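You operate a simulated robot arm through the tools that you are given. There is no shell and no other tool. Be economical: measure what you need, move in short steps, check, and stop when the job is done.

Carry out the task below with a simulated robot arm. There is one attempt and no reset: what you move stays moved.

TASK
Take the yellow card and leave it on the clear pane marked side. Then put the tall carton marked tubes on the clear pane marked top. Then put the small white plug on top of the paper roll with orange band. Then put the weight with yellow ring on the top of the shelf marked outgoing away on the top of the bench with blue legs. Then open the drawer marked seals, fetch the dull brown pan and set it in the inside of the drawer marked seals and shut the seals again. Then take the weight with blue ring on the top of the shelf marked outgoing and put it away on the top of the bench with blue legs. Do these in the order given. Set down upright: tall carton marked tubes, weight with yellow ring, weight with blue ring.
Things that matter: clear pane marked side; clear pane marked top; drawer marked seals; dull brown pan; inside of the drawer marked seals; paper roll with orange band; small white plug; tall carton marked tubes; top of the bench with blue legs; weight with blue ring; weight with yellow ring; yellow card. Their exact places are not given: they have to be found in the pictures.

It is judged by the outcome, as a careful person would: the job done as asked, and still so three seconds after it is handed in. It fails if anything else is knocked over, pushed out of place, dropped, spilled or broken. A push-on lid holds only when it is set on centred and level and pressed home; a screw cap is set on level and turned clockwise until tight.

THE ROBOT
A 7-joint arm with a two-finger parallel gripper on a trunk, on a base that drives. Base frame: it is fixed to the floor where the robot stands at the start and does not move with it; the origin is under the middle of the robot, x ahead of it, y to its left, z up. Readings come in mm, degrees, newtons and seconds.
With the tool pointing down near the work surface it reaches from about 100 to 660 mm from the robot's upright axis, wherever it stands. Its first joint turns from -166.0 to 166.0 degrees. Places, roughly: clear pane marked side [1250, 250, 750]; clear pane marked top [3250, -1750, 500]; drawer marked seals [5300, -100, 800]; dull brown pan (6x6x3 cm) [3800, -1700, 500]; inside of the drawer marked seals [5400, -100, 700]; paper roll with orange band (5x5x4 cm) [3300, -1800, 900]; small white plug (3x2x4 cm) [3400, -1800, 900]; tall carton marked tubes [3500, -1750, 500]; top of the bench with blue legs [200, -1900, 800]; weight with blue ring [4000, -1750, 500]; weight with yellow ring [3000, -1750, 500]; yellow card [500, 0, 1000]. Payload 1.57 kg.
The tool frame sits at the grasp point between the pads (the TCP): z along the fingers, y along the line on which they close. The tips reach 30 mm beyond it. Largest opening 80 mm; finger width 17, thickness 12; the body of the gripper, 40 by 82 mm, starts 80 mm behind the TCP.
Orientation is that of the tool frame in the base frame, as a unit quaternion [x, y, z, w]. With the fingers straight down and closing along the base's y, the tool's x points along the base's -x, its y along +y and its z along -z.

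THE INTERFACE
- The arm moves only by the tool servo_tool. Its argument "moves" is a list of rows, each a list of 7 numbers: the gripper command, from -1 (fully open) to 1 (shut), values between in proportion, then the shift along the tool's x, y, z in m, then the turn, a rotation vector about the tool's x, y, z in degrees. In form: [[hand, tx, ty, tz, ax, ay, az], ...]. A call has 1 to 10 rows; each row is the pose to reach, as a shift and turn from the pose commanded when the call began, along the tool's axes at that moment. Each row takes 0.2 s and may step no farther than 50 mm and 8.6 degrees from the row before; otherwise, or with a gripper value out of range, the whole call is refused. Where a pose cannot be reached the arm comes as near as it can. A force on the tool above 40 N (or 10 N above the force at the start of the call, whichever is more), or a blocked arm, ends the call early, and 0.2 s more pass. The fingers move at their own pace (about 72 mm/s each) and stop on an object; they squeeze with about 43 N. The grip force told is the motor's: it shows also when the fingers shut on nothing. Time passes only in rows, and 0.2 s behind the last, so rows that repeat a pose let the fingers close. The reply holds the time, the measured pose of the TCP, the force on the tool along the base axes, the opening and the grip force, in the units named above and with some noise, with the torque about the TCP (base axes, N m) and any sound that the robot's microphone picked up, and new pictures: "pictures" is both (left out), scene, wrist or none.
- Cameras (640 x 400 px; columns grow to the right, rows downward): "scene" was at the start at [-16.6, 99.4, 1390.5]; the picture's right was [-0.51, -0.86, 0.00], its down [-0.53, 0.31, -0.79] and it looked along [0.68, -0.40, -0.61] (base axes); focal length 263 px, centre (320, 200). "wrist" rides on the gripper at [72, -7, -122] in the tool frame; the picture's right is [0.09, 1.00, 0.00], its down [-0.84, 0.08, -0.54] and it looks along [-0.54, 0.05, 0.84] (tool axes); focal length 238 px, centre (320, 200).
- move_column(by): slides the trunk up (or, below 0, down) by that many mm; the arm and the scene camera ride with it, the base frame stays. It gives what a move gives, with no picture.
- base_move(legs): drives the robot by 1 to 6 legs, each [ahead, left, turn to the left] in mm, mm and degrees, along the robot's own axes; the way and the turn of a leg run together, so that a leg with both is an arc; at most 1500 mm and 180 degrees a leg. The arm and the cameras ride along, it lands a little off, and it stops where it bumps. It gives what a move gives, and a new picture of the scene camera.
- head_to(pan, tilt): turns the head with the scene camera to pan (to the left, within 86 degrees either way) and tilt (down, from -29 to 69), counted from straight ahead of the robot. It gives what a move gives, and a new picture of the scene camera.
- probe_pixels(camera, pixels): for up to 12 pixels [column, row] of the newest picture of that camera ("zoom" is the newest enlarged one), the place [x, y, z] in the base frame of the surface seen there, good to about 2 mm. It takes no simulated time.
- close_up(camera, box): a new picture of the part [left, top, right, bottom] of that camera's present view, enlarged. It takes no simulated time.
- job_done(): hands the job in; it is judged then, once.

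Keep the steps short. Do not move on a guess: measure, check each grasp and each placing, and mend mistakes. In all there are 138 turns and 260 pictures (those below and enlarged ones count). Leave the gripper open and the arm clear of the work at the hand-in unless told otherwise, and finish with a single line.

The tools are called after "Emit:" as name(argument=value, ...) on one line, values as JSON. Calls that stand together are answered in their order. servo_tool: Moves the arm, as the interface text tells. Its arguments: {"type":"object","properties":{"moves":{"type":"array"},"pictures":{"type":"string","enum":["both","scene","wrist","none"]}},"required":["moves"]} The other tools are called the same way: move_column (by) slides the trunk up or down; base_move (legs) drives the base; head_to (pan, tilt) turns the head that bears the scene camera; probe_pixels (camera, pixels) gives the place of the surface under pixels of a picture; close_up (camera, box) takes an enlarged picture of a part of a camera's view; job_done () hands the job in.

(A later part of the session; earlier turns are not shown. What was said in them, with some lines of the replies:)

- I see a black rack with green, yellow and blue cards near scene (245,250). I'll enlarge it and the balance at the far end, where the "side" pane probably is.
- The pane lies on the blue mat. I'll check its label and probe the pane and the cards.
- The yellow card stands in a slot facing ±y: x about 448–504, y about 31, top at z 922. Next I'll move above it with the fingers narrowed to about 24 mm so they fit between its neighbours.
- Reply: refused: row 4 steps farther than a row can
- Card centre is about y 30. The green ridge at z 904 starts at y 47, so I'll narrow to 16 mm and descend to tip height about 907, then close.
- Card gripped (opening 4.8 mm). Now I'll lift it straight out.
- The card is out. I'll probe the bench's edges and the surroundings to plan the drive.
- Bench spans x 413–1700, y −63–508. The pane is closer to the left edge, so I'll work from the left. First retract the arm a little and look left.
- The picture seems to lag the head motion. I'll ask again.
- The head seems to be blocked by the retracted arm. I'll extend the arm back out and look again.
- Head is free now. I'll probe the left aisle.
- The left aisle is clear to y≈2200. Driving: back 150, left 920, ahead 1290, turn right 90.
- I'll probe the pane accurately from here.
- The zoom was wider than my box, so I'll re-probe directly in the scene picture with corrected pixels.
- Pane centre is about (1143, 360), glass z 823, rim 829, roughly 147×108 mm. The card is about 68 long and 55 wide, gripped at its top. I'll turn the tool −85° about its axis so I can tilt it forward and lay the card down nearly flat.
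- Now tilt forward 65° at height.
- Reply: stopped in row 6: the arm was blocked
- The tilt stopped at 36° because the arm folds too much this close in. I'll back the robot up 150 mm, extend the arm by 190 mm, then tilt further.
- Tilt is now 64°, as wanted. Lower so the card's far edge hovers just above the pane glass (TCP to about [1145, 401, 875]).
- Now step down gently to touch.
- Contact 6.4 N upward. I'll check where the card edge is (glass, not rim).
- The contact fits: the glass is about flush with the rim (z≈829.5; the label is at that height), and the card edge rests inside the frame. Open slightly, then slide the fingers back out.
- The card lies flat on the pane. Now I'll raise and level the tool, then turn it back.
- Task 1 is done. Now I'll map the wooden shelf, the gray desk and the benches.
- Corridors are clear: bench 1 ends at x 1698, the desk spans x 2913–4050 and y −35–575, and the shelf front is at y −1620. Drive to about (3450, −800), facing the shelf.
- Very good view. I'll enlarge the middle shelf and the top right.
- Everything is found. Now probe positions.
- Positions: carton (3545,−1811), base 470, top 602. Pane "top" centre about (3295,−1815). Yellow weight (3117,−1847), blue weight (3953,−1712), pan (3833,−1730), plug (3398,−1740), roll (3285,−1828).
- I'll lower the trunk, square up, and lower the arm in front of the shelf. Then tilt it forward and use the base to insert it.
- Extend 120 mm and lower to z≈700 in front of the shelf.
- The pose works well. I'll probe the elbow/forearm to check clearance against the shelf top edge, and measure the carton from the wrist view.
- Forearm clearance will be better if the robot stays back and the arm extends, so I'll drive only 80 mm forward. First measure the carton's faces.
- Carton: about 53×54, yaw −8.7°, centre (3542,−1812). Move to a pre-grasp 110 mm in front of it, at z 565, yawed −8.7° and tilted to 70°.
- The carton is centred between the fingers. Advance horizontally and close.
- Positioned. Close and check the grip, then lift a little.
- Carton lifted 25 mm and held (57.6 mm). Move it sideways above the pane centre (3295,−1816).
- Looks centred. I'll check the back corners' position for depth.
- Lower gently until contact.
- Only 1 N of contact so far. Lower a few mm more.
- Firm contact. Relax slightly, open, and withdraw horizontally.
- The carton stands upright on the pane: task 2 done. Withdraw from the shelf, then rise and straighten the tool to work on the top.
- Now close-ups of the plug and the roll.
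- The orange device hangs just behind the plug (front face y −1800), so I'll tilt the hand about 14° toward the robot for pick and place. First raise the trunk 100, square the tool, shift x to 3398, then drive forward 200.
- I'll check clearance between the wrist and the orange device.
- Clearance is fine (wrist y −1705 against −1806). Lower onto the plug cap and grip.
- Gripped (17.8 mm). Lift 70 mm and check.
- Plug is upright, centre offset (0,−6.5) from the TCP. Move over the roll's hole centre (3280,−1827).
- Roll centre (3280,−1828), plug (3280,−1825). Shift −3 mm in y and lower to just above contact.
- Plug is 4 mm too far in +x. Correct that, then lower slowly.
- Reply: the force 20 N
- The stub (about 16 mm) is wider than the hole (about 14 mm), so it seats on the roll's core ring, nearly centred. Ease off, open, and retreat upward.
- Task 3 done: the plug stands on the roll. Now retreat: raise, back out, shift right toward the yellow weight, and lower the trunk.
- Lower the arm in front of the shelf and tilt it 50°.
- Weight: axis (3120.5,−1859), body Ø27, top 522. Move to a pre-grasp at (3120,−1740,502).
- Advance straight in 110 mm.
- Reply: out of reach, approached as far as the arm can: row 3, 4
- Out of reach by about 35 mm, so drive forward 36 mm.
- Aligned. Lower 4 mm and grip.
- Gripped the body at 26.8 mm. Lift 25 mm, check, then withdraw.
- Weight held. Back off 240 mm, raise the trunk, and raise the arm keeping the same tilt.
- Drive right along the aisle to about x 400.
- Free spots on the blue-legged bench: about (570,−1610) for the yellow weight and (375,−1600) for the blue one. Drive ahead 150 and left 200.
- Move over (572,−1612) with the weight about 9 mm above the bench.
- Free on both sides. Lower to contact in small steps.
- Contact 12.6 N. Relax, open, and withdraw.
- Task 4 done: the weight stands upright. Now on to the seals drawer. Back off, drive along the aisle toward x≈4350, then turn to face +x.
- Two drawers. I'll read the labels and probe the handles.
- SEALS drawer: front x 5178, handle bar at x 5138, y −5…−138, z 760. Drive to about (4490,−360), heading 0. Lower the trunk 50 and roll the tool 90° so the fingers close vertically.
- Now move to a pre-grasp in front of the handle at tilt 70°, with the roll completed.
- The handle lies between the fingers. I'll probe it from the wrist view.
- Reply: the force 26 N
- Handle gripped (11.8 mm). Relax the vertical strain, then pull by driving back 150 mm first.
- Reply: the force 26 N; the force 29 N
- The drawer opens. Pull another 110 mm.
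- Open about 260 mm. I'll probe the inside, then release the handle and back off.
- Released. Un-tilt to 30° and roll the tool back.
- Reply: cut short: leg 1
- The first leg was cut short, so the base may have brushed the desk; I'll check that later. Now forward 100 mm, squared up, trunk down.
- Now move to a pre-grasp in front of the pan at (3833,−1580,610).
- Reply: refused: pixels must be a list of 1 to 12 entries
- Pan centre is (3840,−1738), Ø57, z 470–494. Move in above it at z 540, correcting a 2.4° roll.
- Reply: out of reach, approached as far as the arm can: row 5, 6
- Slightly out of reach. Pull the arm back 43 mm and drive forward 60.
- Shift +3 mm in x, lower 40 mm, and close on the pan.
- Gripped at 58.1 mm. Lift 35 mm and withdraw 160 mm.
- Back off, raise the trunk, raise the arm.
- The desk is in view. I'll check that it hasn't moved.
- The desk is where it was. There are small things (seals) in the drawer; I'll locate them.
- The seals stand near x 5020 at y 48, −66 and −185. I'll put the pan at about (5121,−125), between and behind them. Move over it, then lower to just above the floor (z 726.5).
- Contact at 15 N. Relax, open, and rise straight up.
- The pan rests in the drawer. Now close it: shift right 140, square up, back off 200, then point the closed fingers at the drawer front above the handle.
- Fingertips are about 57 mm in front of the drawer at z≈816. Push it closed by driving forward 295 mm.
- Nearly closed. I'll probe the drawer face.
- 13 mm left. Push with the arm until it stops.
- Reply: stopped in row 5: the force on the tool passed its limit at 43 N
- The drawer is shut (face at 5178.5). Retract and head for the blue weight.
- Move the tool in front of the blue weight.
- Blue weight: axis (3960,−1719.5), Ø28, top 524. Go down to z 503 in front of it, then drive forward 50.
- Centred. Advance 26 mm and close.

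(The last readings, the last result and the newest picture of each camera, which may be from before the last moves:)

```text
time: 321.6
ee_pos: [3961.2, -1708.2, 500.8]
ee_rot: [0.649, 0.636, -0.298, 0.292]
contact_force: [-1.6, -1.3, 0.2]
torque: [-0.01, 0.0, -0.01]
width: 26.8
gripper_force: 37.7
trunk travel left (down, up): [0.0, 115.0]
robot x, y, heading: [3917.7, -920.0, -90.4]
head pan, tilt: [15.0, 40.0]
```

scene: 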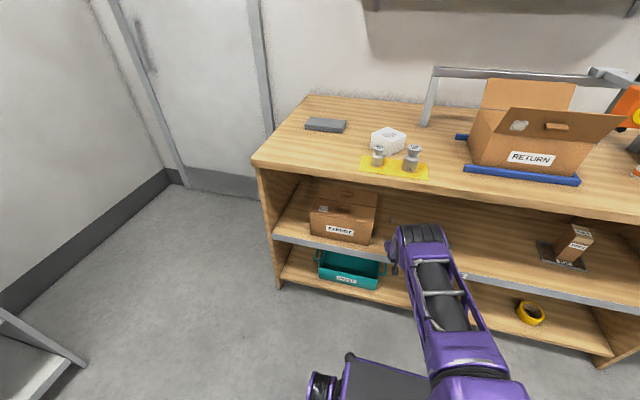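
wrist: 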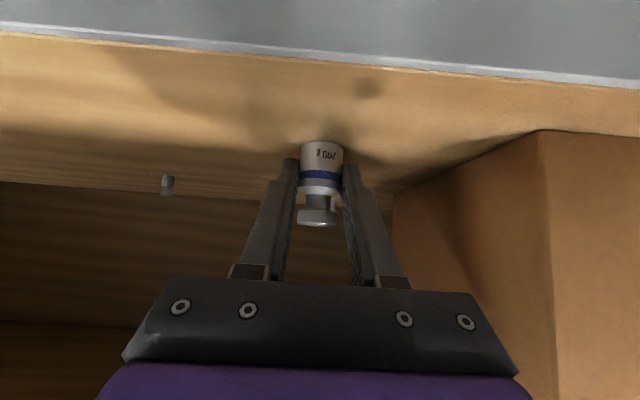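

Gripped at 26.8 mm. Lift 25 mm, withdraw 170 mm, then back off and raise.

Emit:
servo_tool(moves=[[1, -0.0095, 0, -0.008, 0, 0, 0], [1, -0.019, 0, -0.0163, 0, 0, 0], [1, 0.008, 0, -0.048, 0, 0, 0], [1, 0.036, 0, -0.08, 0, 0, 0], [1, 0.064, 0, -0.113, 0, 0, 0], [1, 0.092, 0, -0.145, 0, 0, 0], [1, 0.092, 0, -0.145, 0, 0, 0]], pictures="wrist")

Emit:
base_move(legs=[[-110, 0, 0]])

Emit:
move_column(by=100)

Emit:
servo_tool(moves=[[1, -0.0307, 0, -0.026, 0, 0, 0], [1, -0.0614, 0, -0.052, 0, 0, 0], [1, -0.092, 0, -0.078, 0, 0, 0], [1, -0.1227, 0, -0.104, 0, 0, 0], [1, -0.1534, 0, -0.13, 0, 0, 0], [1, -0.184, 0, -0.157, 0, 0, 0], [1, -0.213, 0, -0.183, 0, 0, 0]], pictures="none")

```text
time: 323.2
ee_pos: [3965.4, -1539.2, 524.2]
ee_rot: [0.649, 0.637, -0.297, 0.292]
contact_force: [0.3, 0.2, -2.1]
torque: [-0.02, -0.02, -0.01]
width: 27.0
gripper_force: 37.4
trunk travel left (down, up): [0.0, 115.0]
robot x, y, heading: [3910.5, -928.1, -90.1]
head pan, tilt: [15.0, 40.0]
```

wrist: 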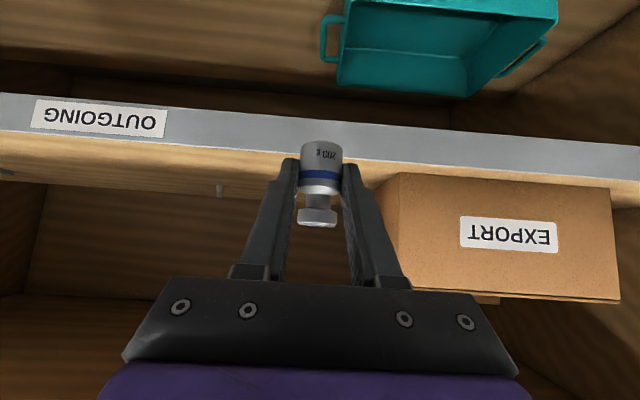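

```text
time: 324.4
ee_pos: [3966.9, -1431.5, 524.0]
ee_rot: [0.648, 0.636, -0.298, 0.293]
contact_force: [-0.1, -0.3, -1.4]
torque: [0.03, 0.0, 0.0]
width: 26.7
gripper_force: 37.9
trunk travel left (down, up): [0.0, 115.0]
robot x, y, heading: [3913.4, -817.0, -90.2]
head pan, tilt: [15.0, 40.0]
```

scene: 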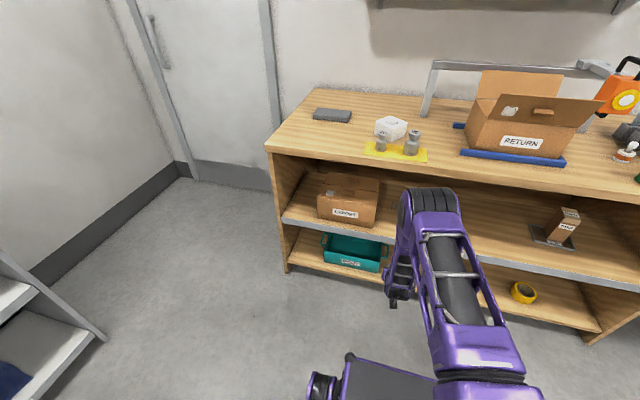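

```text
time: 325.7
ee_pos: [3966.0, -1431.3, 624.3]
ee_rot: [0.648, 0.638, -0.296, 0.292]
contact_force: [-0.3, 0.2, -1.9]
torque: [0.0, 0.02, 0.02]
width: 26.9
gripper_force: 37.7
trunk travel left (down, up): [-100.0, 15.0]
robot x, y, heading: [3912.5, -815.9, -90.1]
head pan, tilt: [15.0, 40.0]
```

```text
time: 327.3
ee_pos: [3965.1, -1432.2, 904.0]
ee_rot: [0.649, 0.637, -0.297, 0.292]
contact_force: [0.1, 0.3, -1.4]
torque: [0.0, 0.03, -0.01]
width: 26.9
gripper_force: 37.2
trunk travel left (down, up): [-100.0, 15.0]
robot x, y, heading: [3913.3, -813.6, -90.0]
head pan, tilt: [15.0, 40.0]
```

Weight held. Back off 80 and drive right to the blue-legged bench.

Emit:
base_move(legs=[[-80, 0, 0], [0, -1300, 0], [0, -1300, 0], [0, -900, 0]])

Emit:
head_to(pan=0, tilt=35)

```text
time: 361.4
ee_pos: [470.9, -1301.3, 902.8]
ee_rot: [0.655, 0.63, -0.301, 0.289]
contact_force: [-0.3, -1.3, -2.0]
torque: [0.04, 0.06, 0.03]
width: 27.0
gripper_force: 37.6
trunk travel left (down, up): [-100.0, 15.0]
robot x, y, heading: [433.1, -682.8, -91.3]
head pan, tilt: [15.0, 40.0]
```

scene: 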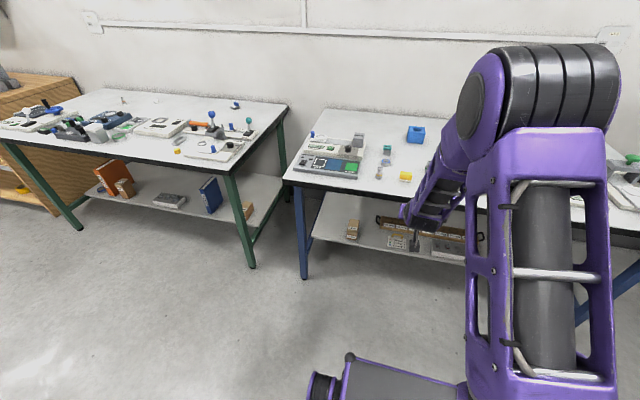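

```text
time: 362.2
ee_pos: [470.3, -1301.4, 903.8]
ee_rot: [0.655, 0.63, -0.3, 0.289]
contact_force: [0.0, 0.1, -1.7]
torque: [0.05, -0.01, -0.03]
width: 26.8
gripper_force: 37.6
trunk travel left (down, up): [-100.0, 15.0]
robot x, y, heading: [432.7, -688.2, -91.0]
head pan, tilt: [0.0, 35.0]
```

scene: 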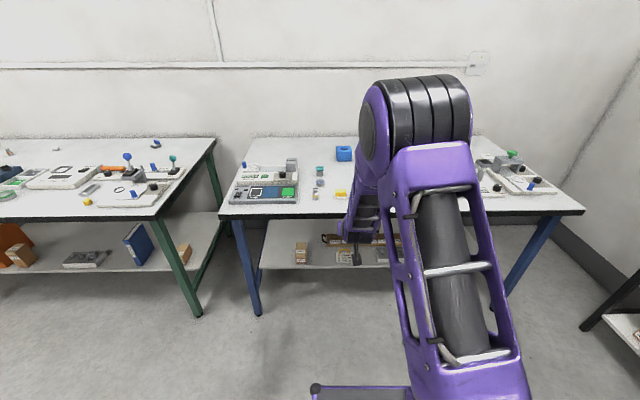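

Square up, shift right 100, forward 200.

Emit:
base_move(legs=[[0, -98, 1.1], [200, 0, 0]])

Emit:
servo_tool(moves=[[1, 0, 0, 0, 0, 0, 0]], pictures="wrist")

```text
time: 365.0
ee_pos: [388.1, -1497.0, 903.6]
ee_rot: [0.647, 0.639, -0.296, 0.292]
contact_force: [-0.3, -0.2, -1.4]
torque: [-0.01, -0.03, 0.01]
width: 27.0
gripper_force: 37.3
trunk travel left (down, up): [-100.0, 15.0]
robot x, y, heading: [337.1, -876.6, -89.7]
head pan, tilt: [0.0, 35.0]
```

scene: 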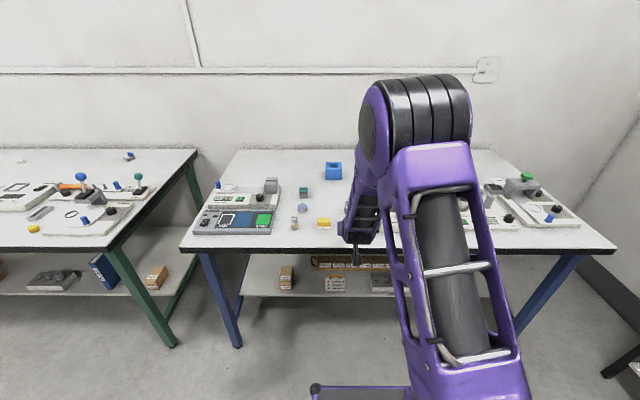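

```text
time: 365.4
ee_pos: [389.6, -1495.1, 903.7]
ee_rot: [0.648, 0.638, -0.296, 0.292]
contact_force: [0.1, 0.8, -1.4]
torque: [0.01, -0.01, -0.01]
width: 27.0
gripper_force: 37.4
trunk travel left (down, up): [-100.0, 15.0]
robot x, y, heading: [336.5, -879.2, -89.8]
head pan, tilt: [0.0, 35.0]
```

wrist: 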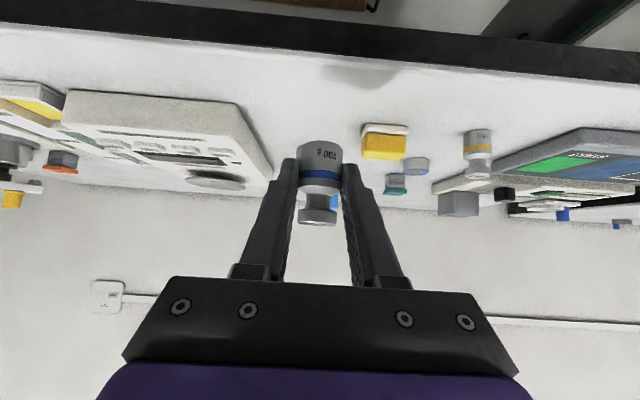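

Emit:
probe_pixels(camera="wrist", pixels=[[238, 108], [268, 165], [364, 140], [408, 130], [365, 155], [340, 110], [477, 135]])

```text
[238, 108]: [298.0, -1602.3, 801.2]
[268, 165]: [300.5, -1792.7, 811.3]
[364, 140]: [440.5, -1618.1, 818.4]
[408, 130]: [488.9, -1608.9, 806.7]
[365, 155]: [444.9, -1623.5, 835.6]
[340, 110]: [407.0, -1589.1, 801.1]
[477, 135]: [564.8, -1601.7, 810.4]
```

Free gap x 300–440. Place at (370,−1585).

Emit:
servo_tool(moves=[[1, -0.02, -0.01, 0.025, 0, 0, 0], [1, -0.02, -0.019, 0.055, 0, 0, 0], [1, -0.01, -0.019, 0.08, 0, 0, 0], [1, -0.0025, -0.019, 0.101, 0, 0, 0], [1, -0.0025, -0.019, 0.101, 0, 0, 0]], pictures="wrist")

Emit:
servo_tool(moves=[[1, 0.0046, 0, 0.0039, 0, 0, 0], [1, 0.0061, 0, 0.0052, 0, 0, 0], [1, 0.0069, 0, 0.0059, 0, 0, 0], [1, 0.0077, 0, 0.0065, 0, 0, 0], [1, 0.0077, 0, 0.0065, 0, 0, 0]], pictures="none")

```text
time: 366.6
ee_pos: [368.0, -1572.7, 838.6]
ee_rot: [0.646, 0.639, -0.296, 0.293]
contact_force: [-0.3, 0.4, -1.6]
torque: [0.04, 0.02, -0.03]
width: 27.0
gripper_force: 37.5
trunk travel left (down, up): [-100.0, 15.0]
robot x, y, heading: [331.6, -879.9, -89.6]
head pan, tilt: [0.0, 35.0]
```

wrist: 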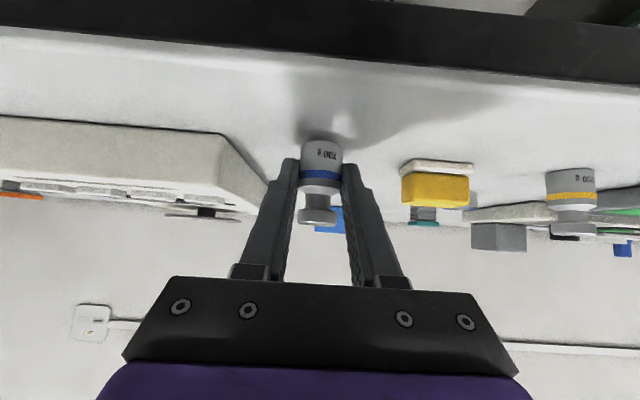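

```text
time: 367.8
ee_pos: [369.2, -1572.4, 831.5]
ee_rot: [0.647, 0.637, -0.299, 0.294]
contact_force: [-0.2, 1.6, 7.1]
torque: [0.04, 0.03, 0.02]
width: 26.8
gripper_force: 37.4
trunk travel left (down, up): [-100.0, 15.0]
robot x, y, heading: [336.0, -879.6, -89.8]
head pan, tilt: [0.0, 35.0]
```

Contact (7 N). Release and withdraw.

Emit:
servo_tool(moves=[[1, -0.0006, 0, -0.0005, 0, 0, 0], [-0.25, -0.0006, 0, -0.0005, 0, 0, 0], [-0.25, -0.0006, 0, -0.0005, 0, 0, 0], [-0.25, -0.0006, 0, -0.0005, 0, 0, 0], [-0.25, 0.02, 0, -0.0267, 0, 0, 0], [-0.25, 0.042, 0, -0.053, 0, 0, 0], [-0.6, 0.055, 0, -0.09, 0, 0, 0], [-1, 0.03, 0, -0.12, 0, 0, 0], [-1, -0.005, 0, -0.15, 0, 0, 0]], pictures="wrist")

Emit:
base_move(legs=[[-120, 0, 0]])

Emit:
close_up(camera="scene", box=[220, 150, 380, 260])

```text
time: 369.8
ee_pos: [371.0, -1465.3, 930.6]
ee_rot: [0.647, 0.639, -0.296, 0.292]
contact_force: [-0.2, -0.2, -0.7]
torque: [-0.03, -0.01, 0.04]
width: 80.2
gripper_force: 0.1
trunk travel left (down, up): [-100.0, 15.0]
robot x, y, heading: [336.2, -882.7, -89.8]
head pan, tilt: [0.0, 35.0]
```

wrist: 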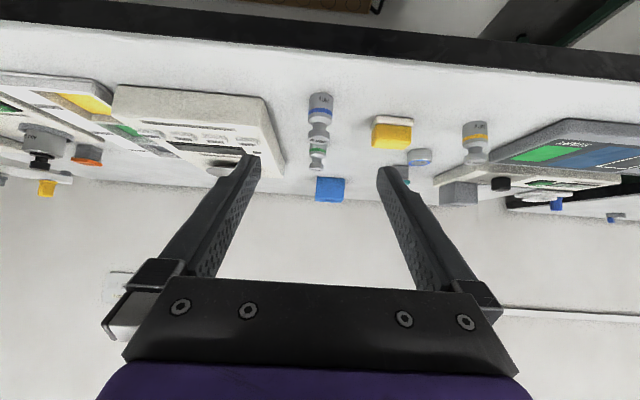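

```text
time: 371.0
ee_pos: [371.5, -1346.3, 930.5]
ee_rot: [0.646, 0.639, -0.296, 0.293]
contact_force: [-0.1, 0.0, 0.1]
torque: [0.0, 0.02, 0.01]
width: 79.8
gripper_force: 0.0
trunk travel left (down, up): [-100.0, 15.0]
robot x, y, heading: [335.4, -760.7, -89.6]
head pan, tilt: [0.0, 35.0]
```

scene: 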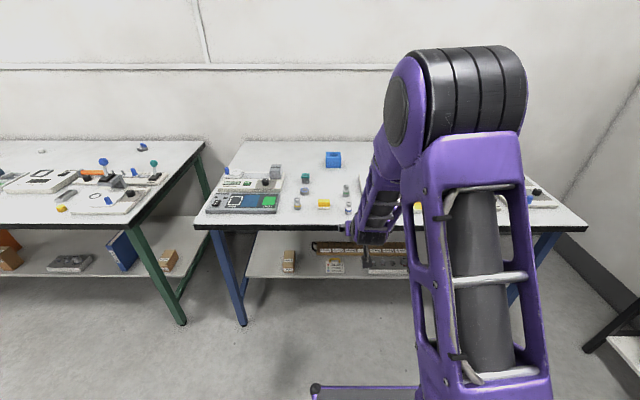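

```text
3.64 times, centred on (300, 205) of scene
```

zoom: 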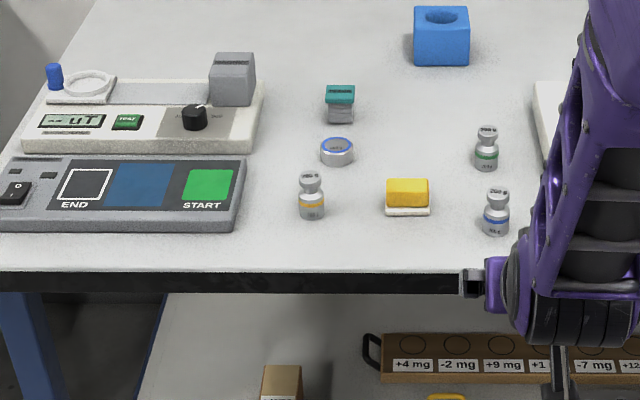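

Both weights stand upright on the blue-legged bench, the gripper is open and the arm is clear. Handing in.

Emit:
job_done()

```text
The job is handed in.
```

All six steps are done in order: card on the side pane, carton upright on the top pane, plug on the paper roll, both ringed weights upright on the blue-legged bench, and the pan in the shut seals drawer.
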